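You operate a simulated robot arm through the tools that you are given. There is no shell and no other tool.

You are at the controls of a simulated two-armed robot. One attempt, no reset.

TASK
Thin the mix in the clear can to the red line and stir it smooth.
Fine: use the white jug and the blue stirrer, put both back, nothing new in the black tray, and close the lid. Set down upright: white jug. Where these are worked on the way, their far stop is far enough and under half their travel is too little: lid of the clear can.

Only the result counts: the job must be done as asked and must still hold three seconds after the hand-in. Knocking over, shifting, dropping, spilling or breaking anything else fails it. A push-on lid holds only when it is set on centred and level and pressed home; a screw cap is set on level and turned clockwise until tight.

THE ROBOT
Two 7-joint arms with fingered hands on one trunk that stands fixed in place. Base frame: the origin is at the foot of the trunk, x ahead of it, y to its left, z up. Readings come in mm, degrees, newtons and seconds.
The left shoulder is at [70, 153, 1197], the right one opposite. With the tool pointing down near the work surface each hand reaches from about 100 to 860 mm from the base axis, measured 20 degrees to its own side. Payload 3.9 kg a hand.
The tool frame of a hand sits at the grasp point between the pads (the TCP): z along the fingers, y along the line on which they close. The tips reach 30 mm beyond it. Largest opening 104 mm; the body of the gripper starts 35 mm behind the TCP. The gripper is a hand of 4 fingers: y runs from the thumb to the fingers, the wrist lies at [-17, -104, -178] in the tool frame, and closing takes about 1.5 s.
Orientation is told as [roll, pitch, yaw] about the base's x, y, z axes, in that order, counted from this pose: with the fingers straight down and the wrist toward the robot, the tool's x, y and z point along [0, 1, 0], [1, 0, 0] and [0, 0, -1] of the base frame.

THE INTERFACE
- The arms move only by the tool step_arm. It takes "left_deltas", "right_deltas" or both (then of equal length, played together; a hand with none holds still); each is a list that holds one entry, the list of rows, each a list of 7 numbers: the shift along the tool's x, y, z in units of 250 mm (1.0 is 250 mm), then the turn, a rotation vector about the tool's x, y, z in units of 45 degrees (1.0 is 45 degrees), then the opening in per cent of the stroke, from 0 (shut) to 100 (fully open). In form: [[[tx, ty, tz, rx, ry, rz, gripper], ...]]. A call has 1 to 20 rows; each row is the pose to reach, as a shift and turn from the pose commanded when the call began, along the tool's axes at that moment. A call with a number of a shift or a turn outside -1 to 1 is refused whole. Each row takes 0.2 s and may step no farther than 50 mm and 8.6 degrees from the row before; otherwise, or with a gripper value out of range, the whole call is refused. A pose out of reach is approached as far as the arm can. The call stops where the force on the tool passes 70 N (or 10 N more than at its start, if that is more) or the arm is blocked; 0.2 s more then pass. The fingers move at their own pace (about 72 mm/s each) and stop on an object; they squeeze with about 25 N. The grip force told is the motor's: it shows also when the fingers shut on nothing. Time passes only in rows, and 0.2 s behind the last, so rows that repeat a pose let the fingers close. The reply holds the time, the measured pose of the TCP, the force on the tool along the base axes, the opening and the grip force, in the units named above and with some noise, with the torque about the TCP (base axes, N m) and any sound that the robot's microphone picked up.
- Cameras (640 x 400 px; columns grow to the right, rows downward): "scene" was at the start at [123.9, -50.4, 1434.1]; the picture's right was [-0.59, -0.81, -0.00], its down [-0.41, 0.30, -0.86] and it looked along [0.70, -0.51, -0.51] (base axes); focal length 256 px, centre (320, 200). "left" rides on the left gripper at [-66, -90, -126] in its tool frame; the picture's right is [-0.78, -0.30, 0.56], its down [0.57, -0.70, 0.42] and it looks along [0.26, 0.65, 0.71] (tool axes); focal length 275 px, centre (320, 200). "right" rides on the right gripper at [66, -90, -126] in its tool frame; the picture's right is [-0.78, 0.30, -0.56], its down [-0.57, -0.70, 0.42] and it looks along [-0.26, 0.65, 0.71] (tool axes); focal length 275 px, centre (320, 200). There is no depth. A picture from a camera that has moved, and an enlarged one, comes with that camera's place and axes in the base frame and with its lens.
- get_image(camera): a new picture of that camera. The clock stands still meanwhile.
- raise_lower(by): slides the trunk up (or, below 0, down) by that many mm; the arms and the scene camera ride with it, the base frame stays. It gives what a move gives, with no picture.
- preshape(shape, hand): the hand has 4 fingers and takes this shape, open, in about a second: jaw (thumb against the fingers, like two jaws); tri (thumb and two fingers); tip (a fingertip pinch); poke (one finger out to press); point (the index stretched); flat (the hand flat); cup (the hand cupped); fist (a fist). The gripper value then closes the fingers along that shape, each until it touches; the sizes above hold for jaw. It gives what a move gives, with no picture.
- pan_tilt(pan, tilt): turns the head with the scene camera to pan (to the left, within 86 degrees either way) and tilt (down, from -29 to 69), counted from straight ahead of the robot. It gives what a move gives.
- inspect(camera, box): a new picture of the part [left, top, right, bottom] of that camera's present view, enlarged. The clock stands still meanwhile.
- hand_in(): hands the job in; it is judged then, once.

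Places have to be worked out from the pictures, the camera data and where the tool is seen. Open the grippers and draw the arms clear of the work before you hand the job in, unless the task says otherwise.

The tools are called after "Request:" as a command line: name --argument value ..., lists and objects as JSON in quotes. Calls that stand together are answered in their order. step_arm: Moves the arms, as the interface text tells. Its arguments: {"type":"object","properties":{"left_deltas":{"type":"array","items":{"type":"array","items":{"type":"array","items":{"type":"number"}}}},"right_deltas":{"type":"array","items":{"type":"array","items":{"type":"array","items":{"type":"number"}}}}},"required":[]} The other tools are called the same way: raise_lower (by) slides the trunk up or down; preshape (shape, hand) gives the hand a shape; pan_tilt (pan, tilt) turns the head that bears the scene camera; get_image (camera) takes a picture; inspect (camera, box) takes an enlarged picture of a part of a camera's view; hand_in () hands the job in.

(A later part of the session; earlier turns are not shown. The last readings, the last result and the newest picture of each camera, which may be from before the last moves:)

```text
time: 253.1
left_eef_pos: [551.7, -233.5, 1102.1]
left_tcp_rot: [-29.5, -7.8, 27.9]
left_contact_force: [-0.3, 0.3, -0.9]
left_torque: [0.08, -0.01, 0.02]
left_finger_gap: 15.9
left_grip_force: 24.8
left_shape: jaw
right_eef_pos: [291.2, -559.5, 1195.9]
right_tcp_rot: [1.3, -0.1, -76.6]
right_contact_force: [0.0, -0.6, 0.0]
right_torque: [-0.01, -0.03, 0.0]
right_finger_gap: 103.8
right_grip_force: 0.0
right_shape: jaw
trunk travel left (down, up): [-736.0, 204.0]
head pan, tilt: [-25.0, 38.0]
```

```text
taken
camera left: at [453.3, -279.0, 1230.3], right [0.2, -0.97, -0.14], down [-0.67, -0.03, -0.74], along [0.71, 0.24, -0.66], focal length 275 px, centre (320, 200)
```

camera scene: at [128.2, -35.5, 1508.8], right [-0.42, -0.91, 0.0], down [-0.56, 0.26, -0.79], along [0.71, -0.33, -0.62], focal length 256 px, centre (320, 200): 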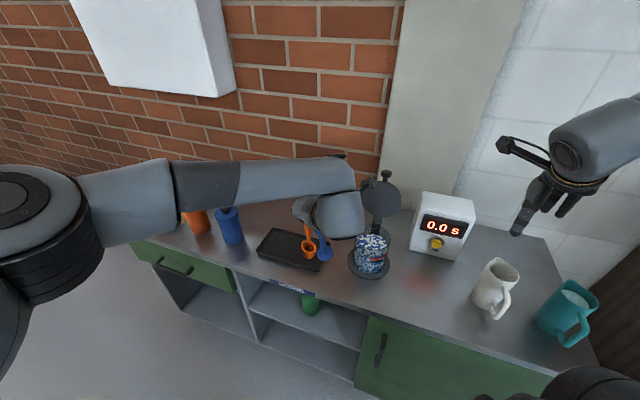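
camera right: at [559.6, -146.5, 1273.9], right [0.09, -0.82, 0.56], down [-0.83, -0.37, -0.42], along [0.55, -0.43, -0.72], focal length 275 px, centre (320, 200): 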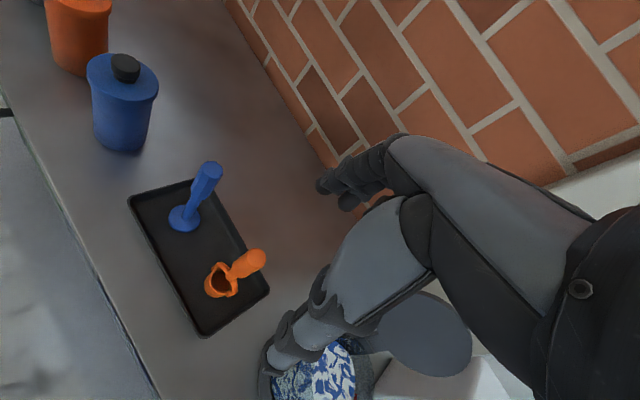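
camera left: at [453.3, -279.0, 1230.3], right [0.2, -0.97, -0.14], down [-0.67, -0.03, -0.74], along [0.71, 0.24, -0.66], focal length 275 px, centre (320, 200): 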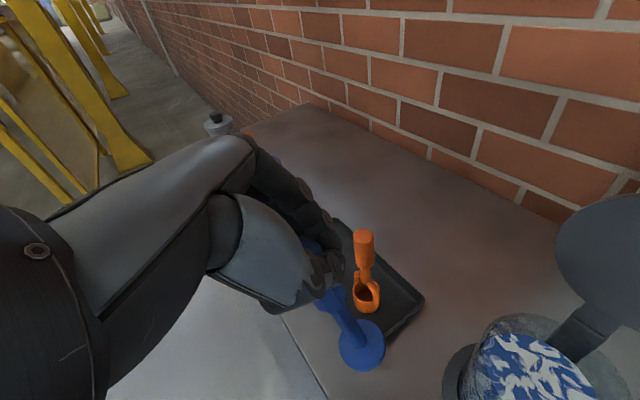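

The stirrer is above the transfer spot, with its disc at about [558,-254]. I lower it most of the way.

Request:
step_arm --left_deltas '[[[0.04, -0.011, 0.07, 0, 0, 0, 0], [0.08, -0.022, 0.14, 0, 0, 0, 0], [0.12, -0.033, 0.21, 0, 0, 0, 0], [0.16, -0.043, 0.28, 0, 0, 0, 0], [0.196, -0.053, 0.344, 0, 0, 0, 0]]]'

Request:
get_image --camera "left"

Request:
inspect --camera "scene" --box '[270, 170, 400, 290]'

```text
time: 254.3
left_eef_pos: [554.1, -233.6, 1000.3]
left_tcp_rot: [-29.7, -7.7, 27.9]
left_contact_force: [0.5, 0.6, -2.4]
left_torque: [0.0, 0.0, 0.03]
left_finger_gap: 15.7
left_grip_force: 26.0
left_shape: jaw
right_eef_pos: [293.4, -558.2, 1195.3]
right_tcp_rot: [1.2, 0.0, -76.6]
right_contact_force: [-1.2, -0.5, 0.2]
right_torque: [-0.03, -0.04, -0.01]
right_finger_gap: 103.8
right_grip_force: 0.0
right_shape: jaw
trunk travel left (down, up): [-736.0, 204.0]
head pan, tilt: [-25.0, 38.0]
```

```text
taken
camera left: at [455.4, -278.6, 1129.2], right [0.2, -0.97, -0.14], down [-0.67, -0.03, -0.74], along [0.71, 0.24, -0.66], focal length 275 px, centre (320, 200)
```

left: 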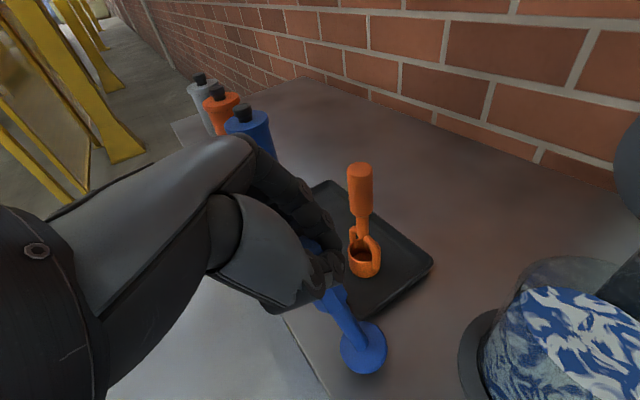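

```text
3.33 times, centred on (335, 230) of scene
camera zoom: at [129.6, -34.4, 1508.8], right [-0.42, -0.91, 0.0], down [-0.56, 0.26, -0.79], along [0.71, -0.33, -0.62], focal length 854 px, centre (270, 100)
```

zoom: 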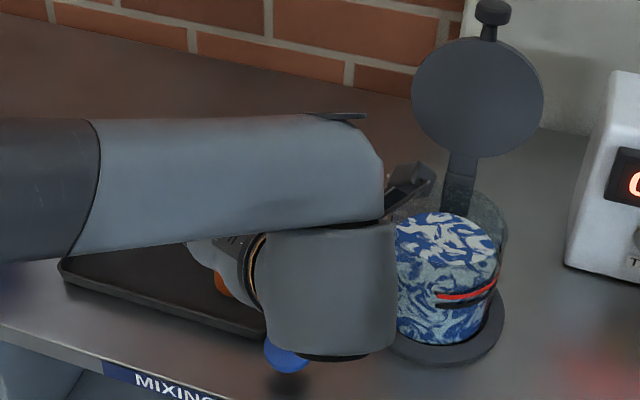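

There is about 35 mm to go. I lower slowly and watch for contact.

Request:
step_arm --left_deltas '[[[0.01, -0.003, 0.017, 0, 0, 0, 0], [0.02, -0.005, 0.034, 0, 0, 0, 0], [0.03, -0.008, 0.052, 0, 0, 0, 0], [0.039, -0.011, 0.069, 0, 0, 0, 0], [0.047, -0.013, 0.083, 0, 0, 0, 0], [0.055, -0.015, 0.096, 0, 0, 0, 0]]]'

Request:
get_image --camera "left"

```text
time: 255.7
left_eef_pos: [553.5, -231.4, 977.9]
left_tcp_rot: [-30.0, -8.0, 28.1]
left_contact_force: [-0.8, 1.3, 16.5]
left_torque: [0.05, -0.13, -0.03]
left_finger_gap: 16.7
left_grip_force: 25.1
left_shape: jaw
right_eef_pos: [290.3, -557.1, 1196.4]
right_tcp_rot: [1.4, -0.1, -76.5]
right_contact_force: [-1.2, -0.2, 0.2]
right_torque: [-0.03, 0.01, 0.03]
right_finger_gap: 103.7
right_grip_force: 0.0
right_shape: jaw
trunk travel left (down, up): [-736.0, 204.0]
head pan, tilt: [-25.0, 38.0]
```

```text
taken
camera left: at [453.8, -277.0, 1105.2], right [0.2, -0.97, -0.14], down [-0.67, -0.03, -0.74], along [0.72, 0.24, -0.65], focal length 275 px, centre (320, 200)
```

left: 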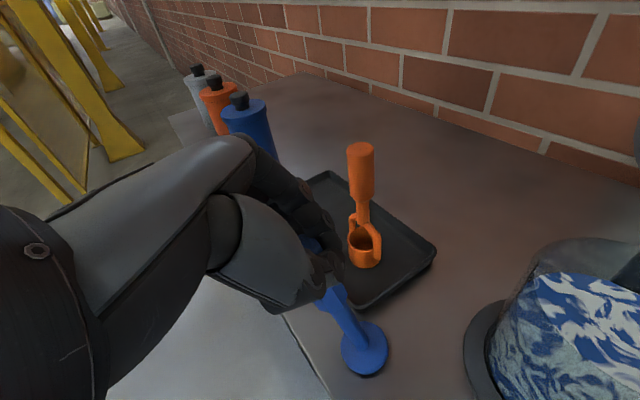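

Contact is made (16 N) with the disc on the bench. The handle still leans slightly toward +y, so I shift the grip about 18 mm toward -y to stand it upright before releasing.

Request:
step_arm --left_deltas '[[[-0.02, -0.006, 0.006, 0, 0, 0, 0], [-0.04, -0.012, 0.015, 0, 0, 0, 0], [-0.062, -0.019, 0.028, 0, 0, 0, 0], [-0.062, -0.019, 0.028, 0, 0, 0, 0]]]'

Request:
get_image --camera "left"

Request:
inspect --camera "scene" --box '[270, 170, 400, 290]'

```text
time: 256.7
left_eef_pos: [554.6, -248.7, 976.0]
left_tcp_rot: [-29.8, -7.9, 28.0]
left_contact_force: [0.6, 0.6, 17.2]
left_torque: [0.25, -0.18, -0.06]
left_finger_gap: 16.8
left_grip_force: 24.9
left_shape: jaw
right_eef_pos: [290.3, -557.5, 1196.8]
right_tcp_rot: [1.2, 0.0, -76.4]
right_contact_force: [0.5, -1.0, 0.1]
right_torque: [-0.04, 0.01, 0.01]
right_finger_gap: 104.1
right_grip_force: 0.0
right_shape: jaw
trunk travel left (down, up): [-736.0, 204.0]
head pan, tilt: [-25.0, 38.0]
```

```text
taken
camera left: at [456.3, -294.5, 1104.5], right [0.2, -0.97, -0.14], down [-0.67, -0.03, -0.74], along [0.72, 0.24, -0.66], focal length 275 px, centre (320, 200)
```

left: 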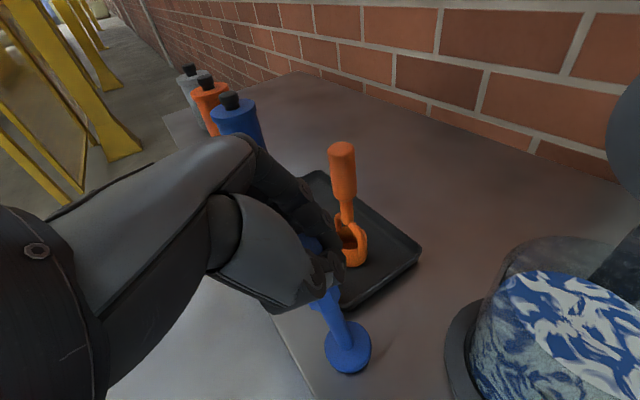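

```text
3.33 times, centred on (335, 230) of scene
camera zoom: at [126.4, -32.4, 1509.1], right [-0.42, -0.91, 0.0], down [-0.56, 0.26, -0.79], along [0.72, -0.33, -0.61], focal length 854 px, centre (270, 100)
```

zoom: 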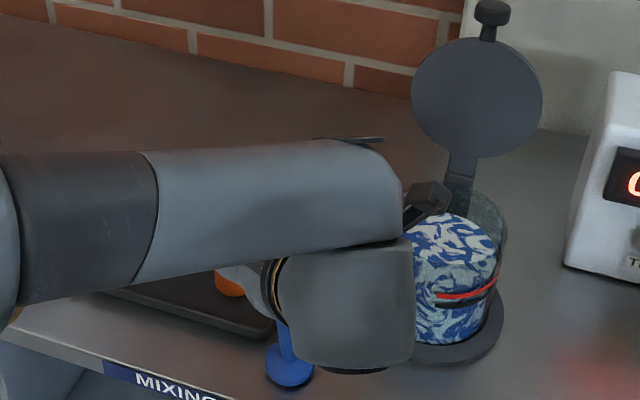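

The lean is small enough for the 48 mm base to settle flat. I relieve the pressure slightly, then open slowly.

Request:
step_arm --left_deltas '[[[-0.004, 0, -0.007, 0, 0, 0, 0], [-0.007, 0.002, -0.012, 0, 0, 0, 0], [-0.007, 0.002, -0.012, 0, 0, 0, 25], [-0.007, 0.002, -0.012, 0, 0, 0, 35], [-0.007, 0.002, -0.012, 0, 0, 0, 50], [-0.007, 0.002, -0.012, 0, 0, 0, 100], [-0.007, 0.002, -0.012, 0, 0, 0, 100], [-0.007, 0.002, -0.012, 0, 0, 0, 100]]]'

Request:
get_image --camera "left"

Request:
inspect --camera "scene" --box '[270, 170, 400, 290]'

```text
time: 258.5
left_eef_pos: [555.7, -249.3, 977.9]
left_tcp_rot: [-29.7, -7.7, 27.8]
left_contact_force: [0.5, 0.2, -0.7]
left_torque: [0.02, 0.02, -0.02]
left_finger_gap: 103.6
left_grip_force: 0.1
left_shape: jaw
right_eef_pos: [292.9, -557.0, 1195.8]
right_tcp_rot: [1.2, 0.0, -76.6]
right_contact_force: [-0.3, -0.3, -0.7]
right_torque: [0.01, 0.0, 0.0]
right_finger_gap: 103.6
right_grip_force: 0.0
right_shape: jaw
trunk travel left (down, up): [-736.0, 204.0]
head pan, tilt: [-25.0, 38.0]
```

```text
taken
camera left: at [458.1, -295.3, 1106.5], right [0.2, -0.97, -0.14], down [-0.67, -0.03, -0.74], along [0.71, 0.24, -0.66], focal length 275 px, centre (320, 200)
```

left: 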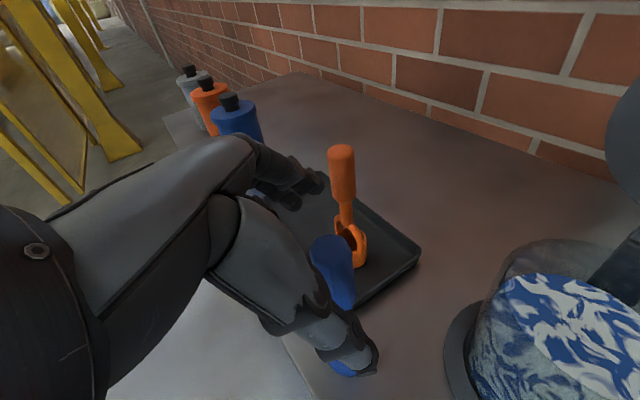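

```text
3.33 times, centred on (335, 230) of scene
camera zoom: at [129.1, -33.6, 1508.8], right [-0.42, -0.91, 0.0], down [-0.56, 0.26, -0.79], along [0.71, -0.33, -0.62], focal length 854 px, centre (270, 100)
```

zoom: 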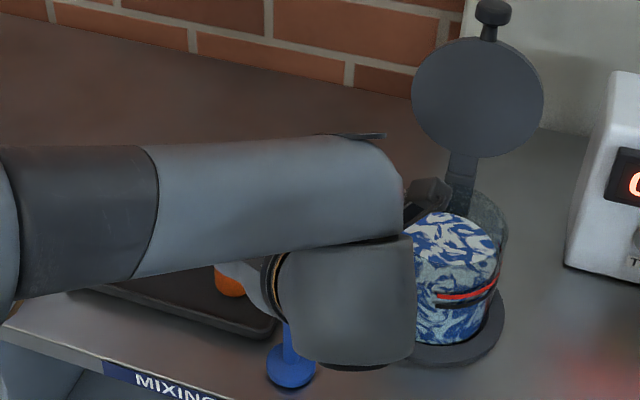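

The stirrer is standing on its own on the bench. I withdraw the left hand back along its fingers and away.

Request:
step_arm --left_deltas '[[[0, 0, -0.06, 0, 0, 0, 100], [0, 0, -0.14, 0, 0, 0, 100], [0, 0, -0.24, 0, 0, 0, 100], [0, 0, -0.36, 0, 0, 0, 100], [0, 0, -0.5, 0, 0, 0, 100], [0.05, 0.1, -0.65, 0, 0, 0, 100], [0.1, 0.2, -0.8, 0, 0, 0, 100], [0.2, 0.3, -0.9, 0, 0, 0, 100]]]'

Request:
get_image --camera "scene"

Request:
inspect --camera "scene" --box '[270, 170, 400, 290]'

Request:
get_image --camera "left"

```text
time: 260.3
left_eef_pos: [528.3, -84.3, 1157.9]
left_tcp_rot: [-29.8, -7.6, 27.9]
left_contact_force: [-0.4, -0.1, 0.3]
left_torque: [-0.01, -0.02, 0.0]
left_finger_gap: 103.8
left_grip_force: 0.1
left_shape: jaw
right_eef_pos: [292.7, -555.1, 1197.1]
right_tcp_rot: [1.2, -0.1, -76.5]
right_contact_force: [-0.2, 0.7, 0.1]
right_torque: [-0.02, 0.02, 0.01]
right_finger_gap: 103.8
right_grip_force: 0.0
right_shape: jaw
trunk travel left (down, up): [-736.0, 204.0]
head pan, tilt: [-25.0, 38.0]
```

```text
taken
camera scene: at [128.8, -30.6, 1508.9], right [-0.42, -0.91, 0.0], down [-0.56, 0.26, -0.79], along [0.71, -0.33, -0.61], focal length 256 px, centre (320, 200)
```

scene: 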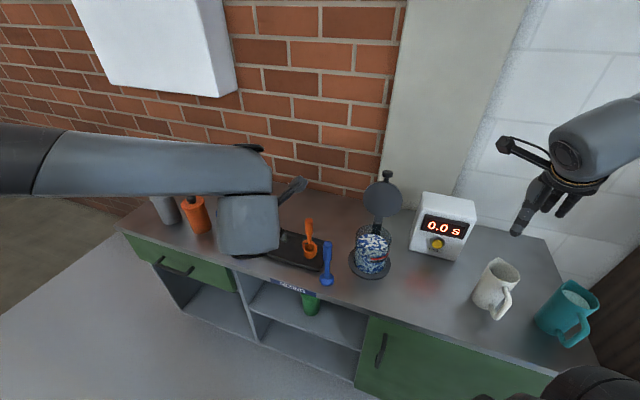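

```text
3.33 times, centred on (335, 230) of scene
camera zoom: at [128.8, -30.6, 1508.9], right [-0.42, -0.91, 0.0], down [-0.56, 0.26, -0.79], along [0.71, -0.33, -0.61], focal length 854 px, centre (270, 100)
```

zoom: 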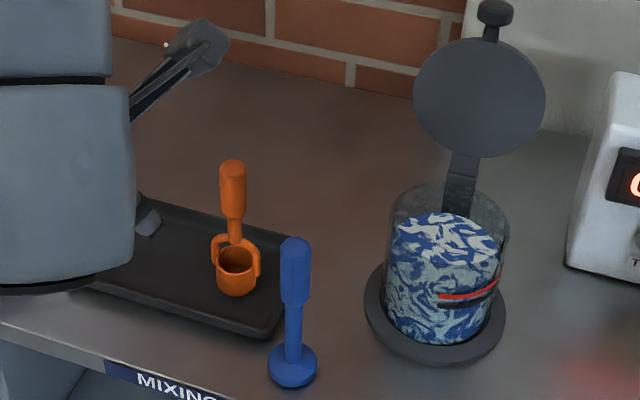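

```text
taken
camera left: at [431.0, -130.7, 1286.7], right [0.2, -0.97, -0.14], down [-0.67, -0.03, -0.74], along [0.71, 0.24, -0.66], focal length 275 px, centre (320, 200)
```

left: 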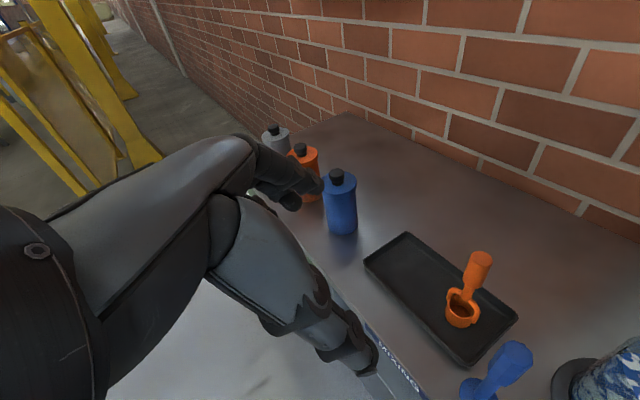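

The stirrer stands upright at about [567,-258]. I send the left arm clear and bring the right arm around, tool-down.

Request:
step_arm --left_deltas '[[[0.08, 0.02, -0.14, 0, 0, 0, 100], [0.17, 0.04, -0.28, 0, 0, 0, 100], [0.25, 0.06, -0.42, 0, 0, 0, 100], [0.34, 0.08, -0.56, 0, 0, 0, 100], [0.42, 0.1, -0.7, 0, 0, 0, 100], [0.51, 0.13, -0.84, 0, 0, 0, 100], [0.595, 0.15, -0.976, 0, 0, 0, 100]]]' --right_deltas '[[[0.07, -0.056, 0, 0, 0, -0.1, 100], [0.15, -0.11, 0, 0, 0, -0.2, 100], [0.23, -0.17, 0, 0, 0, -0.3, 100], [0.3, -0.225, 0, 0, 0, -0.4, 100], [0.38, -0.28, 0, 0, 0, -0.5, 100], [0.46, -0.34, 0, 0, 0, -0.6, 100], [0.534, -0.394, 0, 0, 0, -0.7, 100]]]'

Request:
step_arm --right_deltas '[[[0.08, 0, 0.03, 0, 0, -0.08, 100], [0.17, 0, 0.06, 0, 0, -0.16, 100], [0.26, 0, 0.1, 0, 0, -0.24, 100], [0.35, 0, 0.14, 0, 0, -0.32, 100], [0.44, 0, 0.18, 0, 0, -0.4, 100], [0.53, 0, 0.22, 0, 0, -0.48, 100], [0.62, 0, 0.26, 0, 0, -0.56, 100]]]'

Request:
get_image --camera "scene"

Request:
get_image --camera "right"

```text
time: 261.9
left_eef_pos: [426.4, 145.7, 1299.3]
left_tcp_rot: [-29.7, -7.8, 27.9]
left_contact_force: [0.0, 1.1, 0.6]
left_torque: [-0.04, -0.01, 0.0]
left_finger_gap: 103.8
left_grip_force: 0.1
left_shape: jaw
right_eef_pos: [397.7, -427.7, 1199.8]
right_tcp_rot: [1.1, -0.8, -45.0]
right_contact_force: [0.5, 0.1, 0.6]
right_torque: [0.01, 0.01, 0.0]
right_finger_gap: 103.8
right_grip_force: 0.1
right_shape: jaw
trunk travel left (down, up): [-736.0, 204.0]
head pan, tilt: [-25.0, 38.0]
```

```text
time: 263.5
left_eef_pos: [430.6, 144.7, 1298.2]
left_tcp_rot: [-29.7, -7.6, 28.0]
left_contact_force: [-0.9, 0.4, -0.1]
left_torque: [-0.01, 0.0, 0.0]
left_finger_gap: 103.8
left_grip_force: 0.1
left_shape: jaw
right_eef_pos: [510.7, -318.8, 1136.8]
right_tcp_rot: [0.6, -1.0, -19.9]
right_contact_force: [0.4, -0.4, -1.4]
right_torque: [-0.03, -0.01, 0.0]
right_finger_gap: 103.8
right_grip_force: 0.0
right_shape: jaw
trunk travel left (down, up): [-736.0, 204.0]
head pan, tilt: [-25.0, 38.0]
```

```text
taken
camera scene: at [130.6, -30.4, 1508.7], right [-0.42, -0.91, 0.0], down [-0.56, 0.26, -0.79], along [0.71, -0.33, -0.62], focal length 256 px, centre (320, 200)
```

scene: 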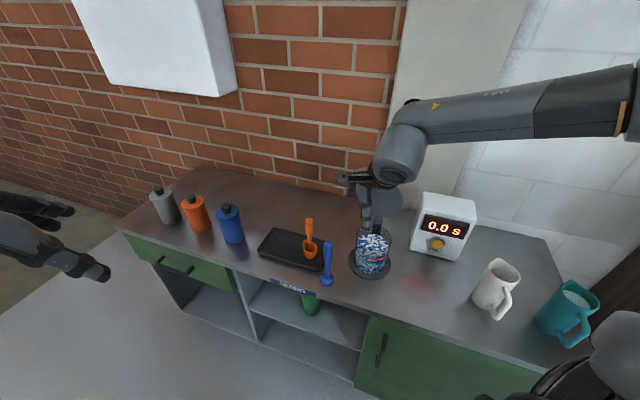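

```text
taken
camera right: at [447.6, -225.4, 1262.1], right [0.0, -0.83, 0.55], down [-0.85, -0.3, -0.44], along [0.53, -0.47, -0.7], focal length 275 px, centre (320, 200)
```

right: 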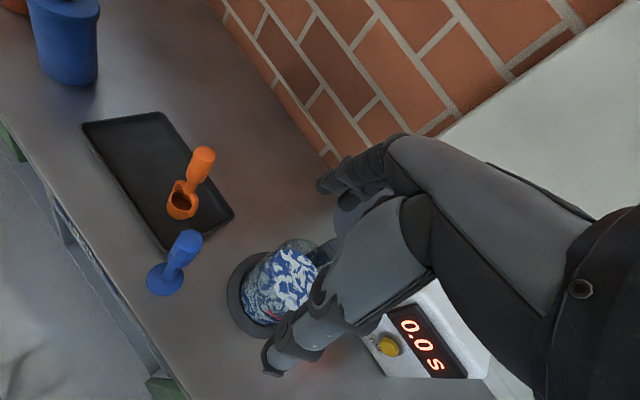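

I move over the stirrer, at roughly [562,-258], and descend to z≈1050.

Request:
step_arm --right_deltas '[[[0.07, 0.025, 0.03, 0, 0, 0, 100], [0.15, 0.05, 0.1, 0, 0, 0, 100], [0.22, 0.08, 0.2, 0, 0, 0, 100], [0.3, 0.108, 0.28, 0, 0, 0, 100], [0.3, 0.108, 0.35, 0, 0, 0, 100]]]'

Request:
get_image --camera "right"

Request:
inspect --camera "scene" --box '[270, 160, 400, 290]'

```text
time: 264.7
left_eef_pos: [429.7, 143.1, 1299.2]
left_tcp_rot: [-29.7, -7.7, 28.0]
left_contact_force: [-0.6, -0.3, 0.1]
left_torque: [0.01, -0.01, 0.01]
left_finger_gap: 104.0
left_grip_force: 0.0
left_shape: jaw
right_eef_pos: [564.6, -259.0, 1048.3]
right_tcp_rot: [0.7, -1.1, -19.8]
right_contact_force: [0.3, 0.7, -0.5]
right_torque: [0.01, 0.0, -0.03]
right_finger_gap: 103.6
right_grip_force: 0.1
right_shape: jaw
trunk travel left (down, up): [-736.0, 204.0]
head pan, tilt: [-25.0, 38.0]
```

```text
taken
camera right: at [499.5, -165.3, 1175.7], right [0.0, -0.83, 0.55], down [-0.84, -0.3, -0.44], along [0.54, -0.47, -0.7], focal length 275 px, centre (320, 200)
```

right: 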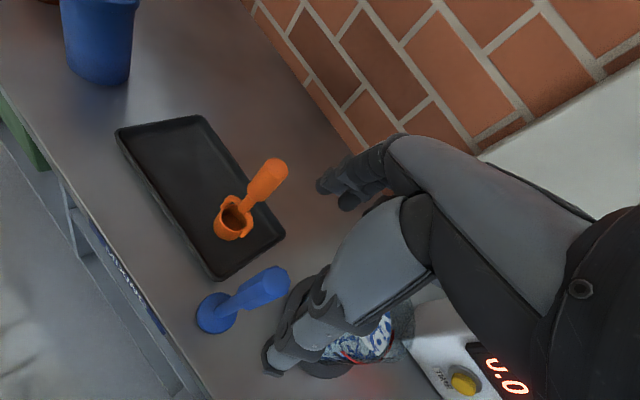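

```text
3.08 times, centred on (335, 225) of scene
camera zoom: at [129.7, -32.7, 1508.8], right [-0.42, -0.91, 0.0], down [-0.56, 0.26, -0.79], along [0.71, -0.33, -0.62], focal length 788 px, centre (274, 123)
```

zoom: 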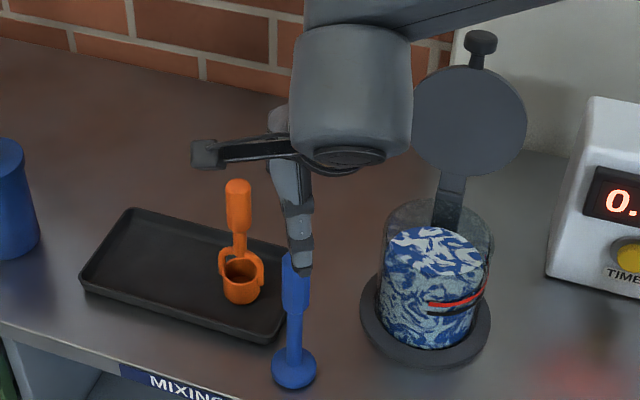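

The hand is centred over the handle within a few mm. I descend to TCP z≈963 and close on the hex grip.

Request:
step_arm --right_deltas '[[[0, -0.004, 0.08, 0, 0, 0, 100], [0, -0.008, 0.17, 0, 0, 0, 100], [0, -0.008, 0.26, 0, 0, 0, 100], [0, -0.008, 0.34, 0, 0, 0, 100], [0, -0.008, 0.34, 0, 0, 0, 60], [0, -0.008, 0.34, 0, 0, 0, 30], [0, -0.008, 0.34, 0, 0, 0, 0], [0, -0.008, 0.34, 0, 0, 0, 0], [0, -0.008, 0.34, 0, 0, 0, 0], [0, -0.008, 0.34, 0, 0, 0, 0]]]'

Request:
get_image --camera "right"

Request:
inspect --camera "scene" --box '[270, 160, 400, 290]'

```text
time: 266.9
left_eef_pos: [429.8, 142.7, 1300.7]
left_tcp_rot: [-29.7, -7.7, 27.9]
left_contact_force: [-0.5, -0.4, 0.0]
left_torque: [0.01, -0.02, -0.03]
left_finger_gap: 103.8
left_grip_force: 0.0
left_shape: jaw
right_eef_pos: [541.7, -275.7, 992.9]
right_tcp_rot: [0.7, -1.1, -19.9]
right_contact_force: [-0.3, 0.7, -1.0]
right_torque: [-0.02, -0.01, 0.0]
right_finger_gap: 0.0
right_grip_force: 25.4
right_shape: jaw
right hand out of reach, approached as far as the arm can: row 2, 3, 4, 5, 6, 7, 8, 9, 10
trunk travel left (down, up): [-736.0, 204.0]
head pan, tilt: [-25.0, 38.0]
```

```text
taken
camera right: at [476.5, -181.8, 1118.6], right [0.0, -0.83, 0.55], down [-0.84, -0.3, -0.44], along [0.54, -0.47, -0.7], focal length 275 px, centre (320, 200)
```

right: 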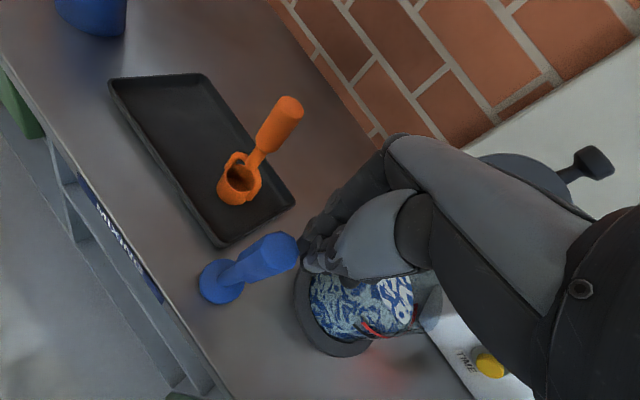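

```text
3.08 times, centred on (335, 225) of scene
camera zoom: at [129.3, -33.4, 1508.8], right [-0.42, -0.91, 0.0], down [-0.56, 0.26, -0.79], along [0.71, -0.33, -0.62], focal length 788 px, centre (274, 123)
```

zoom: 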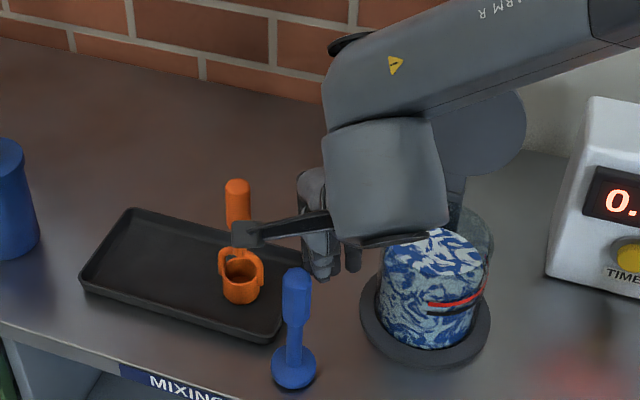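

The arm drifted instead of descending, without touching the stirrer. I go back up over it and use the trunk to lower the hand instead.

Request:
step_arm --right_deltas '[[[0, 0, -0.08, 0, 0, 0, 0], [0, 0, -0.16, 0, 0, 0, 0], [0.03, 0.02, -0.22, 0, 0, 0, 50], [0.06, 0.04, -0.22, 0, 0, 0, 100], [0.093, 0.05, -0.22, 0, 0, 0, 100], [0.093, 0.05, -0.22, 0, 0, 0, 100], [0.093, 0.05, -0.22, 0, 0, 0, 100]]]'

Request:
get_image --camera "right"

```text
time: 268.5
left_eef_pos: [428.9, 142.6, 1298.2]
left_tcp_rot: [-29.7, -7.7, 27.9]
left_contact_force: [0.3, -0.1, 0.3]
left_torque: [-0.01, -0.02, 0.01]
left_finger_gap: 103.8
left_grip_force: 0.0
left_shape: jaw
right_eef_pos: [558.3, -256.7, 1049.5]
right_tcp_rot: [0.7, -0.9, -19.9]
right_contact_force: [0.6, 0.1, 0.0]
right_torque: [0.0, 0.0, 0.03]
right_finger_gap: 103.7
right_grip_force: 0.1
right_shape: jaw
trunk travel left (down, up): [-736.0, 204.0]
head pan, tilt: [-25.0, 38.0]
```

```text
taken
camera right: at [494.7, -164.3, 1174.5], right [0.0, -0.83, 0.55], down [-0.84, -0.3, -0.44], along [0.53, -0.47, -0.7], focal length 275 px, centre (320, 200)
```

right: 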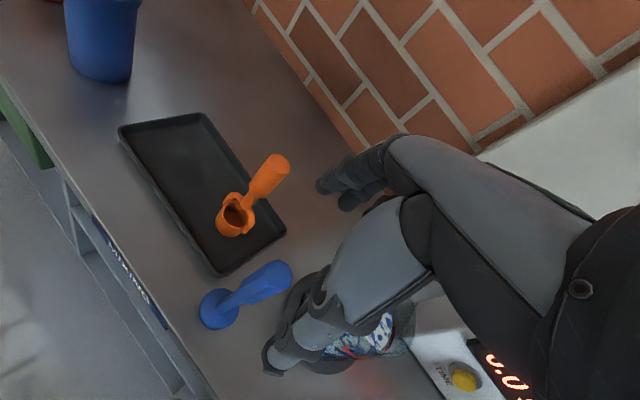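

The aim is within about 5 mm. I lower the trunk 86 mm to bring the fingers around the handle, then close.

Request:
raise_lower --by -50

Request:
get_image --camera "right"

Request:
raise_lower --by -36

Request:
step_arm --right_deltas '[[[0, 0, 0, 0, 0, 0, 60], [0, 0, 0, 0, 0, 0, 30], [0, 0, 0, 0, 0, 0, 0], [0, 0, 0, 0, 0, 0, 0], [0, 0, 0, 0, 0, 0, 0], [0, 0, 0, 0, 0, 0, 0]]]'

Request:
get_image --camera "right"

Request:
inspect --camera "scene" --box '[270, 140, 400, 270]'

```text
time: 269.4
left_eef_pos: [429.4, 143.5, 1249.2]
left_tcp_rot: [-29.7, -7.7, 27.9]
left_contact_force: [-0.2, -0.1, 0.6]
left_torque: [0.02, 0.02, 0.01]
left_finger_gap: 104.0
left_grip_force: 0.0
left_shape: jaw
right_eef_pos: [558.4, -258.3, 998.9]
right_tcp_rot: [0.7, -1.1, -19.8]
right_contact_force: [-0.1, 0.0, 0.3]
right_torque: [0.01, -0.02, -0.02]
right_finger_gap: 103.8
right_grip_force: 0.0
right_shape: jaw
trunk travel left (down, up): [-686.0, 254.0]
head pan, tilt: [-25.0, 38.0]
```

```text
taken
camera right: at [494.3, -164.2, 1124.7], right [0.0, -0.83, 0.55], down [-0.84, -0.3, -0.44], along [0.54, -0.47, -0.7], focal length 275 px, centre (320, 200)
```

right: 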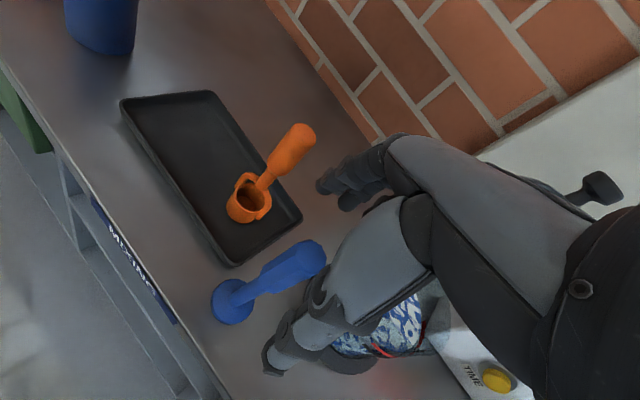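

```text
time: 270.2
left_eef_pos: [428.1, 142.8, 1214.0]
left_tcp_rot: [-29.7, -7.7, 27.9]
left_contact_force: [-0.4, 0.6, 0.4]
left_torque: [0.04, 0.0, -0.01]
left_finger_gap: 103.6
left_grip_force: 0.2
left_shape: jaw
right_eef_pos: [558.9, -256.9, 963.4]
right_tcp_rot: [0.7, -1.1, -19.8]
right_contact_force: [-0.1, 0.1, -0.3]
right_torque: [-0.03, -0.01, 0.01]
right_finger_gap: 103.5
right_grip_force: 0.1
right_shape: jaw
trunk travel left (down, up): [-650.0, 290.0]
head pan, tilt: [-25.0, 38.0]
```

```text
time: 271.6
left_eef_pos: [429.6, 143.1, 1213.4]
left_tcp_rot: [-29.7, -7.8, 27.9]
left_contact_force: [0.4, -0.6, -0.1]
left_torque: [-0.01, 0.01, 0.0]
left_finger_gap: 103.8
left_grip_force: 0.0
left_shape: jaw
right_eef_pos: [559.1, -256.8, 962.6]
right_tcp_rot: [0.7, -1.0, -20.0]
right_contact_force: [1.1, 0.3, -0.5]
right_torque: [0.01, -0.05, 0.04]
right_finger_gap: 17.4
right_grip_force: 24.7
right_shape: jaw
trunk travel left (down, up): [-650.0, 290.0]
head pan, tilt: [-25.0, 38.0]
```

```text
taken
camera right: at [494.7, -164.3, 1088.3], right [0.0, -0.83, 0.55], down [-0.85, -0.3, -0.44], along [0.53, -0.47, -0.7], focal length 275 px, centre (320, 200)
```

right: 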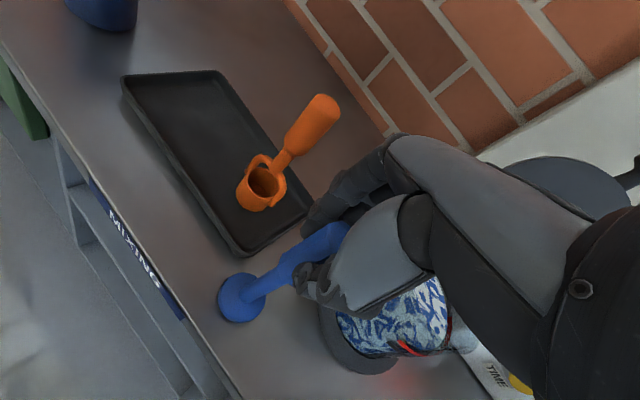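

```text
3.08 times, centred on (335, 205) of scene
camera zoom: at [129.5, -33.4, 1422.8], right [-0.42, -0.91, 0.0], down [-0.56, 0.26, -0.79], along [0.71, -0.33, -0.62], focal length 788 px, centre (274, 185)
```

zoom: 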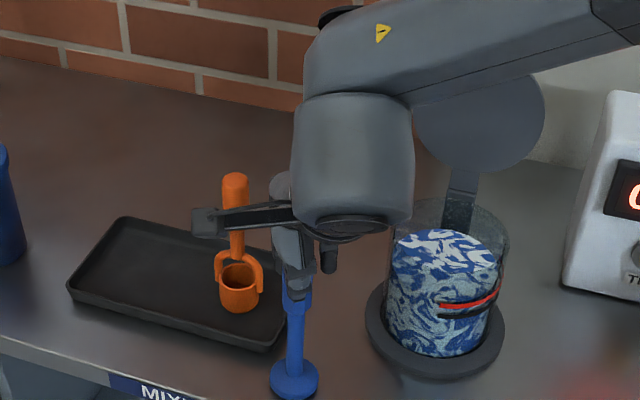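

A solid grip on the hex handle (17 mm), with the stirrer vertical. I raise the trunk 165 mm so the disc clears the can rim.

Request:
raise_lower --by 165

Request:
get_image --camera "right"

Request:
inspect --camera "scene" --box '[270, 150, 400, 290]'

```text
time: 273.5
left_eef_pos: [430.0, 142.2, 1378.0]
left_tcp_rot: [-29.7, -7.8, 27.9]
left_contact_force: [0.5, 0.2, 0.1]
left_torque: [0.03, 0.01, -0.01]
left_finger_gap: 103.9
left_grip_force: 0.1
left_shape: jaw
right_eef_pos: [558.8, -257.0, 1127.3]
right_tcp_rot: [0.8, -1.0, -19.9]
right_contact_force: [0.3, 0.1, -1.1]
right_torque: [0.0, -0.04, 0.0]
right_finger_gap: 17.4
right_grip_force: 24.7
right_shape: jaw
trunk travel left (down, up): [-815.0, 125.0]
head pan, tilt: [-25.0, 38.0]
```

```text
taken
camera right: at [494.8, -164.4, 1253.3], right [0.0, -0.83, 0.55], down [-0.84, -0.3, -0.44], along [0.53, -0.47, -0.7], focal length 275 px, centre (320, 200)
```

right: 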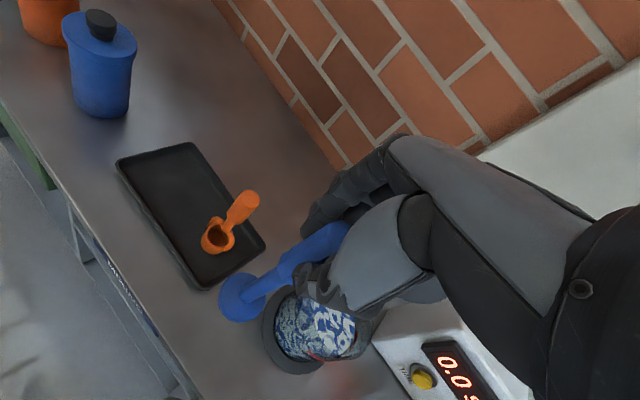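

```text
2.86 times, centred on (335, 220) of scene
camera zoom: at [129.6, -33.4, 1587.7], right [-0.42, -0.91, 0.0], down [-0.56, 0.26, -0.79], along [0.71, -0.33, -0.62], focal length 732 px, centre (277, 143)
```

zoom: 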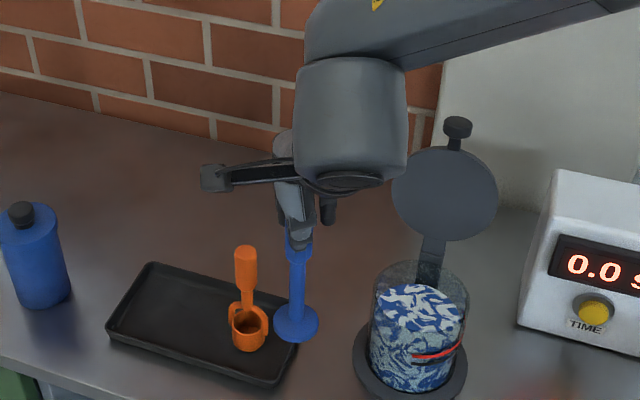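

The stirrer hangs straight below the TCP. I carry it over the can's centre, with the disc bottom at about z 964, above the rim.

Request:
step_arm --right_deltas '[[[-0.08, 0.023, 0, 0, 0, 0, 0], [-0.17, 0.05, 0, 0, 0, 0, 0], [-0.27, 0.078, 0, 0, 0, 0, 0], [-0.37, 0.107, 0, 0, 0, 0, 0], [-0.47, 0.136, 0, 0, 0, 0, 0], [-0.54, 0.156, 0, 0, 0, 0, 0], [-0.574, 0.166, 0, 0, 0, 0, 0], [-0.574, 0.166, 0, 0, 0, 0, 0]]]'

Request:
pan_tilt --pan -38 --tilt 48

Request:
inspect --camera "scene" --box '[260, 110, 400, 260]'

Request:
get_image --camera "right"

```text
time: 275.3
left_eef_pos: [430.1, 141.8, 1377.9]
left_tcp_rot: [-29.7, -7.6, 27.9]
left_contact_force: [-0.7, -0.2, -0.6]
left_torque: [-0.02, -0.01, 0.0]
left_finger_gap: 103.9
left_grip_force: 0.0
left_shape: jaw
right_eef_pos: [550.0, -407.7, 1127.0]
right_tcp_rot: [0.7, -1.0, -19.8]
right_contact_force: [0.4, 0.1, -2.3]
right_torque: [0.0, 0.01, -0.01]
right_finger_gap: 17.0
right_grip_force: 25.0
right_shape: jaw
trunk travel left (down, up): [-815.0, 125.0]
head pan, tilt: [-25.0, 38.0]
```

```text
time: 276.0
left_eef_pos: [429.2, 142.1, 1379.5]
left_tcp_rot: [-29.6, -7.7, 27.9]
left_contact_force: [0.2, 0.1, -0.1]
left_torque: [-0.01, 0.0, -0.03]
left_finger_gap: 103.8
left_grip_force: 0.1
left_shape: jaw
right_eef_pos: [549.8, -407.0, 1126.8]
right_tcp_rot: [0.6, -1.0, -19.9]
right_contact_force: [-0.2, -0.6, -1.3]
right_torque: [-0.01, -0.01, -0.02]
right_finger_gap: 17.1
right_grip_force: 24.7
right_shape: jaw
trunk travel left (down, up): [-815.0, 125.0]
head pan, tilt: [-38.0, 48.0]
```

```text
2.67 times, centred on (330, 185) of scene
camera zoom: at [113.4, -45.5, 1573.4], right [-0.62, -0.79, 0.0], down [-0.59, 0.46, -0.67], along [0.53, -0.41, -0.74], focal length 683 px, centre (293, 240)
```

zoom: 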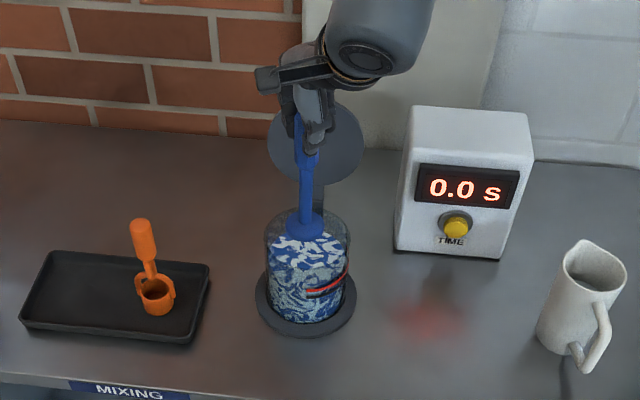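

```text
taken
camera right: at [485.1, -313.4, 1252.6], right [0.0, -0.83, 0.55], down [-0.84, -0.3, -0.44], along [0.53, -0.47, -0.7], focal length 275 px, centre (320, 200)
```

right: 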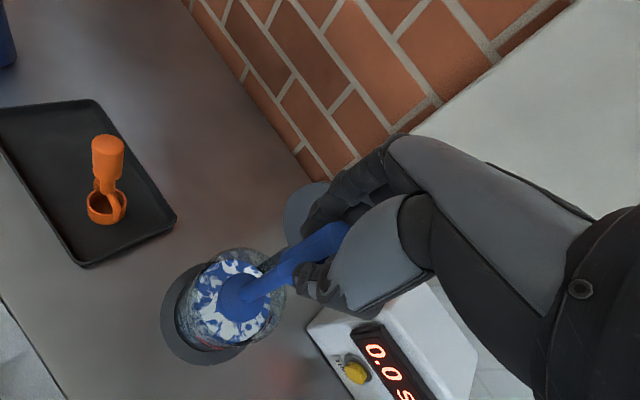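

The disc is over the can. I zoom in with the hand camera to centre it precisely with respect to the rim.

Request:
inspect --camera "right" --box '[150, 230, 310, 370]'

Request:
inspect --camera "scene" --box '[295, 160, 355, 230]'

```text
2.86 times, centred on (230, 300) of right
camera zoom: at [485.1, -313.4, 1252.6], right [0.0, -0.83, 0.55], down [-0.84, -0.3, -0.44], along [0.53, -0.47, -0.7], focal length 786 px, centre (577, -86)
```

zoom: 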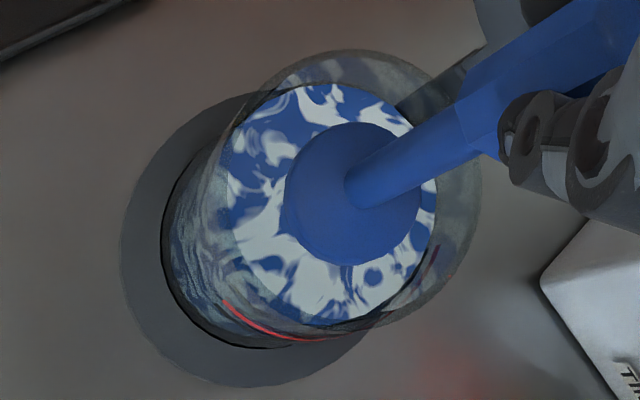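

```text
5.71 times, centred on (325, 195) of scene
camera zoom: at [113.4, -45.5, 1573.4], right [-0.62, -0.79, 0.0], down [-0.59, 0.46, -0.67], along [0.53, -0.41, -0.74], focal length 1464 px, centre (291, 229)
```

zoom: 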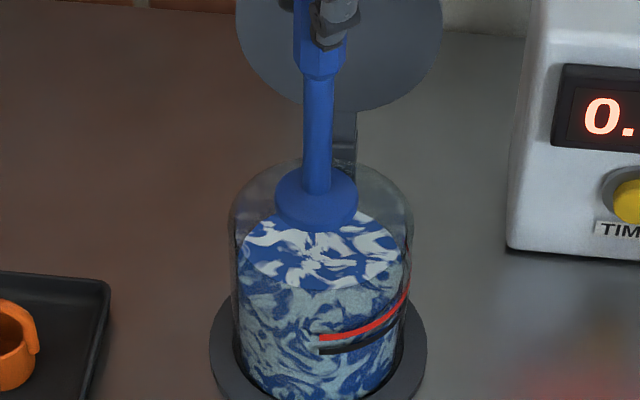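

Relative to the rim, the disc sits about 10 mm to the front. I nudge it toward the centre and lower it into the mix with the trunk.

Request:
step_arm --right_deltas '[[[-0.009, 0.016, 0, 0, 0, 0, 0], [-0.009, 0.016, 0, 0, 0, 0, 0]]]'

Request:
raise_lower --by -80

Request:
get_image --camera "right"

Request:
inspect --camera "scene" --box '[280, 110, 380, 230]'

```text
time: 276.6
left_eef_pos: [428.9, 142.6, 1378.9]
left_tcp_rot: [-29.5, -7.7, 28.0]
left_contact_force: [-0.3, 0.3, 0.5]
left_torque: [0.01, 0.0, 0.01]
left_finger_gap: 104.0
left_grip_force: 0.1
left_shape: jaw
right_eef_pos: [552.7, -409.7, 1126.9]
right_tcp_rot: [0.7, -1.1, -19.9]
right_contact_force: [-0.3, 0.0, -1.9]
right_torque: [0.01, 0.0, 0.0]
right_finger_gap: 17.4
right_grip_force: 25.0
right_shape: jaw
trunk travel left (down, up): [-815.0, 125.0]
head pan, tilt: [-38.0, 48.0]
```

```text
time: 277.8
left_eef_pos: [430.8, 144.0, 1297.5]
left_tcp_rot: [-29.7, -7.7, 27.9]
left_contact_force: [0.0, 0.1, -0.6]
left_torque: [0.0, 0.02, -0.01]
left_finger_gap: 103.9
left_grip_force: 0.0
left_shape: jaw
right_eef_pos: [552.3, -409.1, 1046.8]
right_tcp_rot: [0.8, -1.2, -19.8]
right_contact_force: [0.7, 0.8, -1.7]
right_torque: [0.01, 0.0, 0.01]
right_finger_gap: 17.1
right_grip_force: 24.9
right_shape: jaw
trunk travel left (down, up): [-735.0, 205.0]
head pan, tilt: [-38.0, 48.0]
```

```text
taken
camera right: at [488.0, -316.7, 1172.7], right [0.0, -0.83, 0.55], down [-0.84, -0.3, -0.44], along [0.54, -0.47, -0.7], focal length 275 px, centre (320, 200)
```

right: 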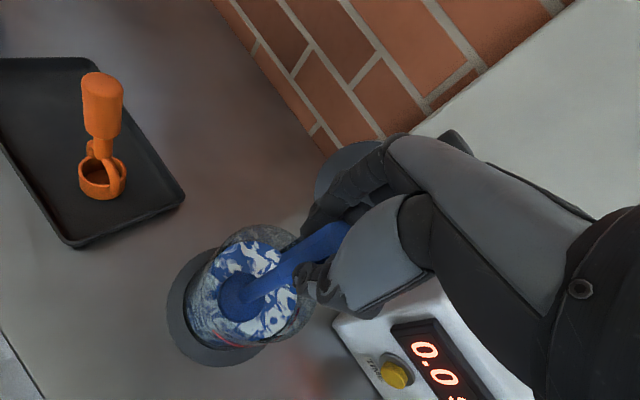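

```text
3.33 times, centred on (330, 170) of scene
camera zoom: at [113.3, -45.6, 1493.3], right [-0.62, -0.79, 0.0], down [-0.59, 0.46, -0.67], along [0.53, -0.41, -0.74], focal length 854 px, centre (287, 300)
```

zoom: 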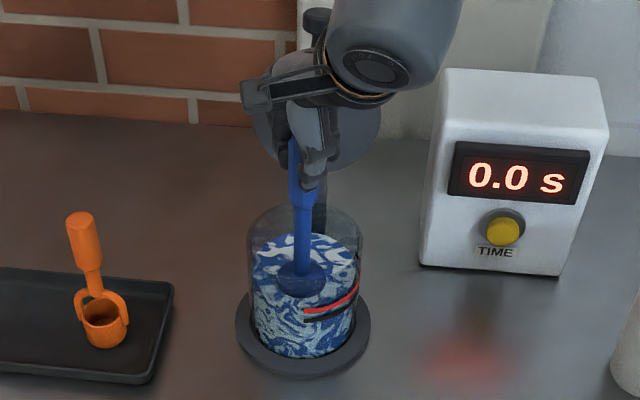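

The disc is entering the liquid without touching the walls. I lower another 62 mm.

Request:
raise_lower --by -40

Request:
raise_lower --by -22

Request:
get_image --camera "right"

Request:
inspect --camera "scene" --box '[280, 80, 380, 210]'

```text
time: 278.6
left_eef_pos: [430.8, 142.6, 1258.7]
left_tcp_rot: [-29.7, -7.7, 27.9]
left_contact_force: [0.6, 0.1, 0.0]
left_torque: [0.0, -0.01, -0.01]
left_finger_gap: 103.9
left_grip_force: 0.0
left_shape: jaw
right_eef_pos: [551.9, -410.5, 1007.2]
right_tcp_rot: [0.8, -1.1, -19.8]
right_contact_force: [-0.8, -0.3, -1.1]
right_torque: [-0.01, -0.03, -0.04]
right_finger_gap: 17.4
right_grip_force: 25.3
right_shape: jaw
trunk travel left (down, up): [-695.0, 245.0]
head pan, tilt: [-38.0, 48.0]
```

```text
time: 279.3
left_eef_pos: [429.2, 144.7, 1236.2]
left_tcp_rot: [-29.7, -7.7, 27.8]
left_contact_force: [0.4, -0.5, -0.2]
left_torque: [0.01, -0.01, 0.01]
left_finger_gap: 103.9
left_grip_force: 0.1
left_shape: jaw
right_eef_pos: [552.3, -409.3, 985.3]
right_tcp_rot: [0.7, -1.1, -20.0]
right_contact_force: [-0.8, 0.7, -2.2]
right_torque: [0.03, 0.02, 0.0]
right_finger_gap: 16.8
right_grip_force: 25.0
right_shape: jaw
trunk travel left (down, up): [-673.0, 267.0]
head pan, tilt: [-38.0, 48.0]
```

```text
taken
camera right: at [487.8, -316.6, 1110.7], right [0.0, -0.83, 0.55], down [-0.84, -0.3, -0.44], along [0.54, -0.47, -0.7], focal length 275 px, centre (320, 200)
```

right: 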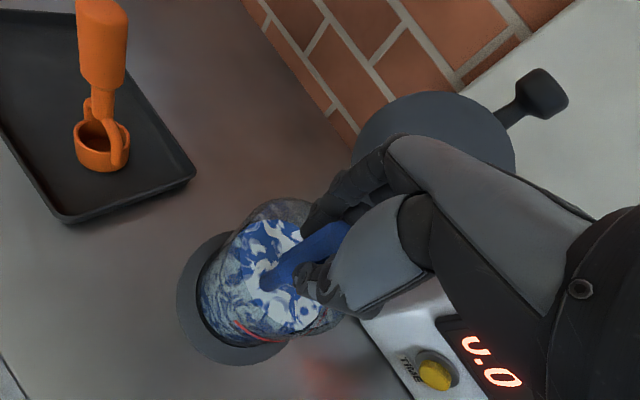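

```text
3.08 times, centred on (330, 145) of scene
camera zoom: at [113.1, -45.5, 1431.3], right [-0.62, -0.79, 0.0], down [-0.59, 0.46, -0.67], along [0.53, -0.41, -0.74], focal length 788 px, centre (289, 369)
```

zoom: 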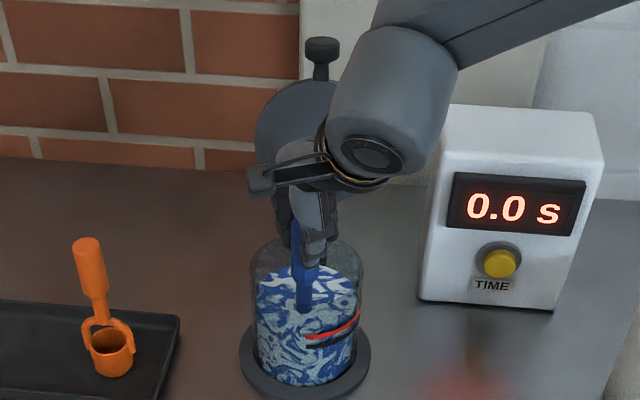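

The disc is submerged at about z 822, with no contact. I do one gentle test circle of 16 mm radius and watch the forces.

Request:
step_arm --right_deltas '[[[0.064, 0, 0, 0, 0, 0, 0], [0.045, 0.045, 0, 0, 0, 0, 0], [0, 0.064, 0, 0, 0, 0, 0], [-0.045, 0.045, 0, 0, 0, 0, 0], [-0.064, 0, 0, 0, 0, 0, 0], [-0.045, -0.045, 0, 0, 0, 0, 0], [0, -0.064, 0, 0, 0, 0, 0], [0.045, -0.045, 0, 0, 0, 0, 0], [0.064, 0, 0, 0, 0, 0, 0], [0, 0, 0, 0, 0, 0, 0]]]'

Request:
get_image --camera "right"

Request:
inspect --camera "scene" --box '[280, 80, 380, 210]'

```text
time: 281.5
left_eef_pos: [428.4, 141.2, 1237.0]
left_tcp_rot: [-29.7, -7.8, 27.9]
left_contact_force: [-0.4, -0.1, 0.9]
left_torque: [0.02, -0.02, 0.02]
left_finger_gap: 103.6
left_grip_force: 0.1
left_shape: jaw
right_eef_pos: [551.3, -411.9, 985.3]
right_tcp_rot: [0.6, -1.1, -19.9]
right_contact_force: [0.0, 0.3, -1.8]
right_torque: [0.06, -0.06, -0.02]
right_finger_gap: 16.9
right_grip_force: 24.7
right_shape: jaw
trunk travel left (down, up): [-673.0, 267.0]
head pan, tilt: [-38.0, 48.0]
```

```text
taken
camera right: at [487.3, -318.1, 1110.2], right [0.0, -0.83, 0.55], down [-0.84, -0.3, -0.44], along [0.54, -0.47, -0.7], focal length 275 px, centre (320, 200)
```

right: 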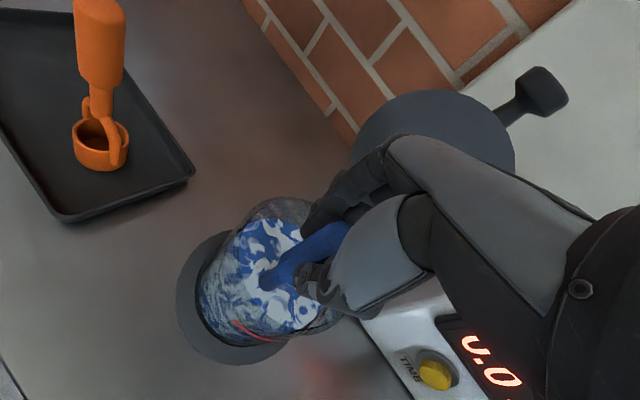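

```text
3.08 times, centred on (330, 145) of scene
camera zoom: at [112.3, -47.0, 1431.4], right [-0.62, -0.79, 0.0], down [-0.59, 0.46, -0.67], along [0.53, -0.41, -0.74], focal length 788 px, centre (289, 369)
```

zoom: 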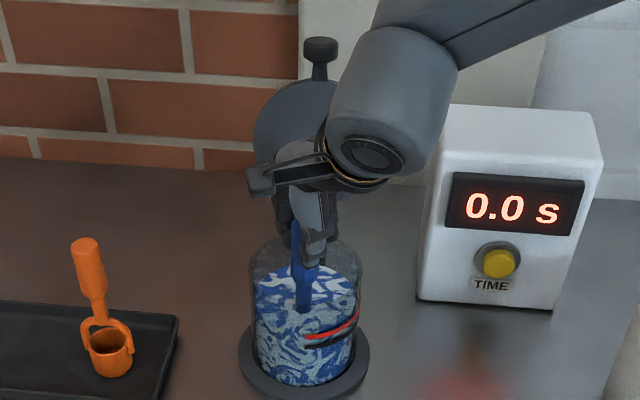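

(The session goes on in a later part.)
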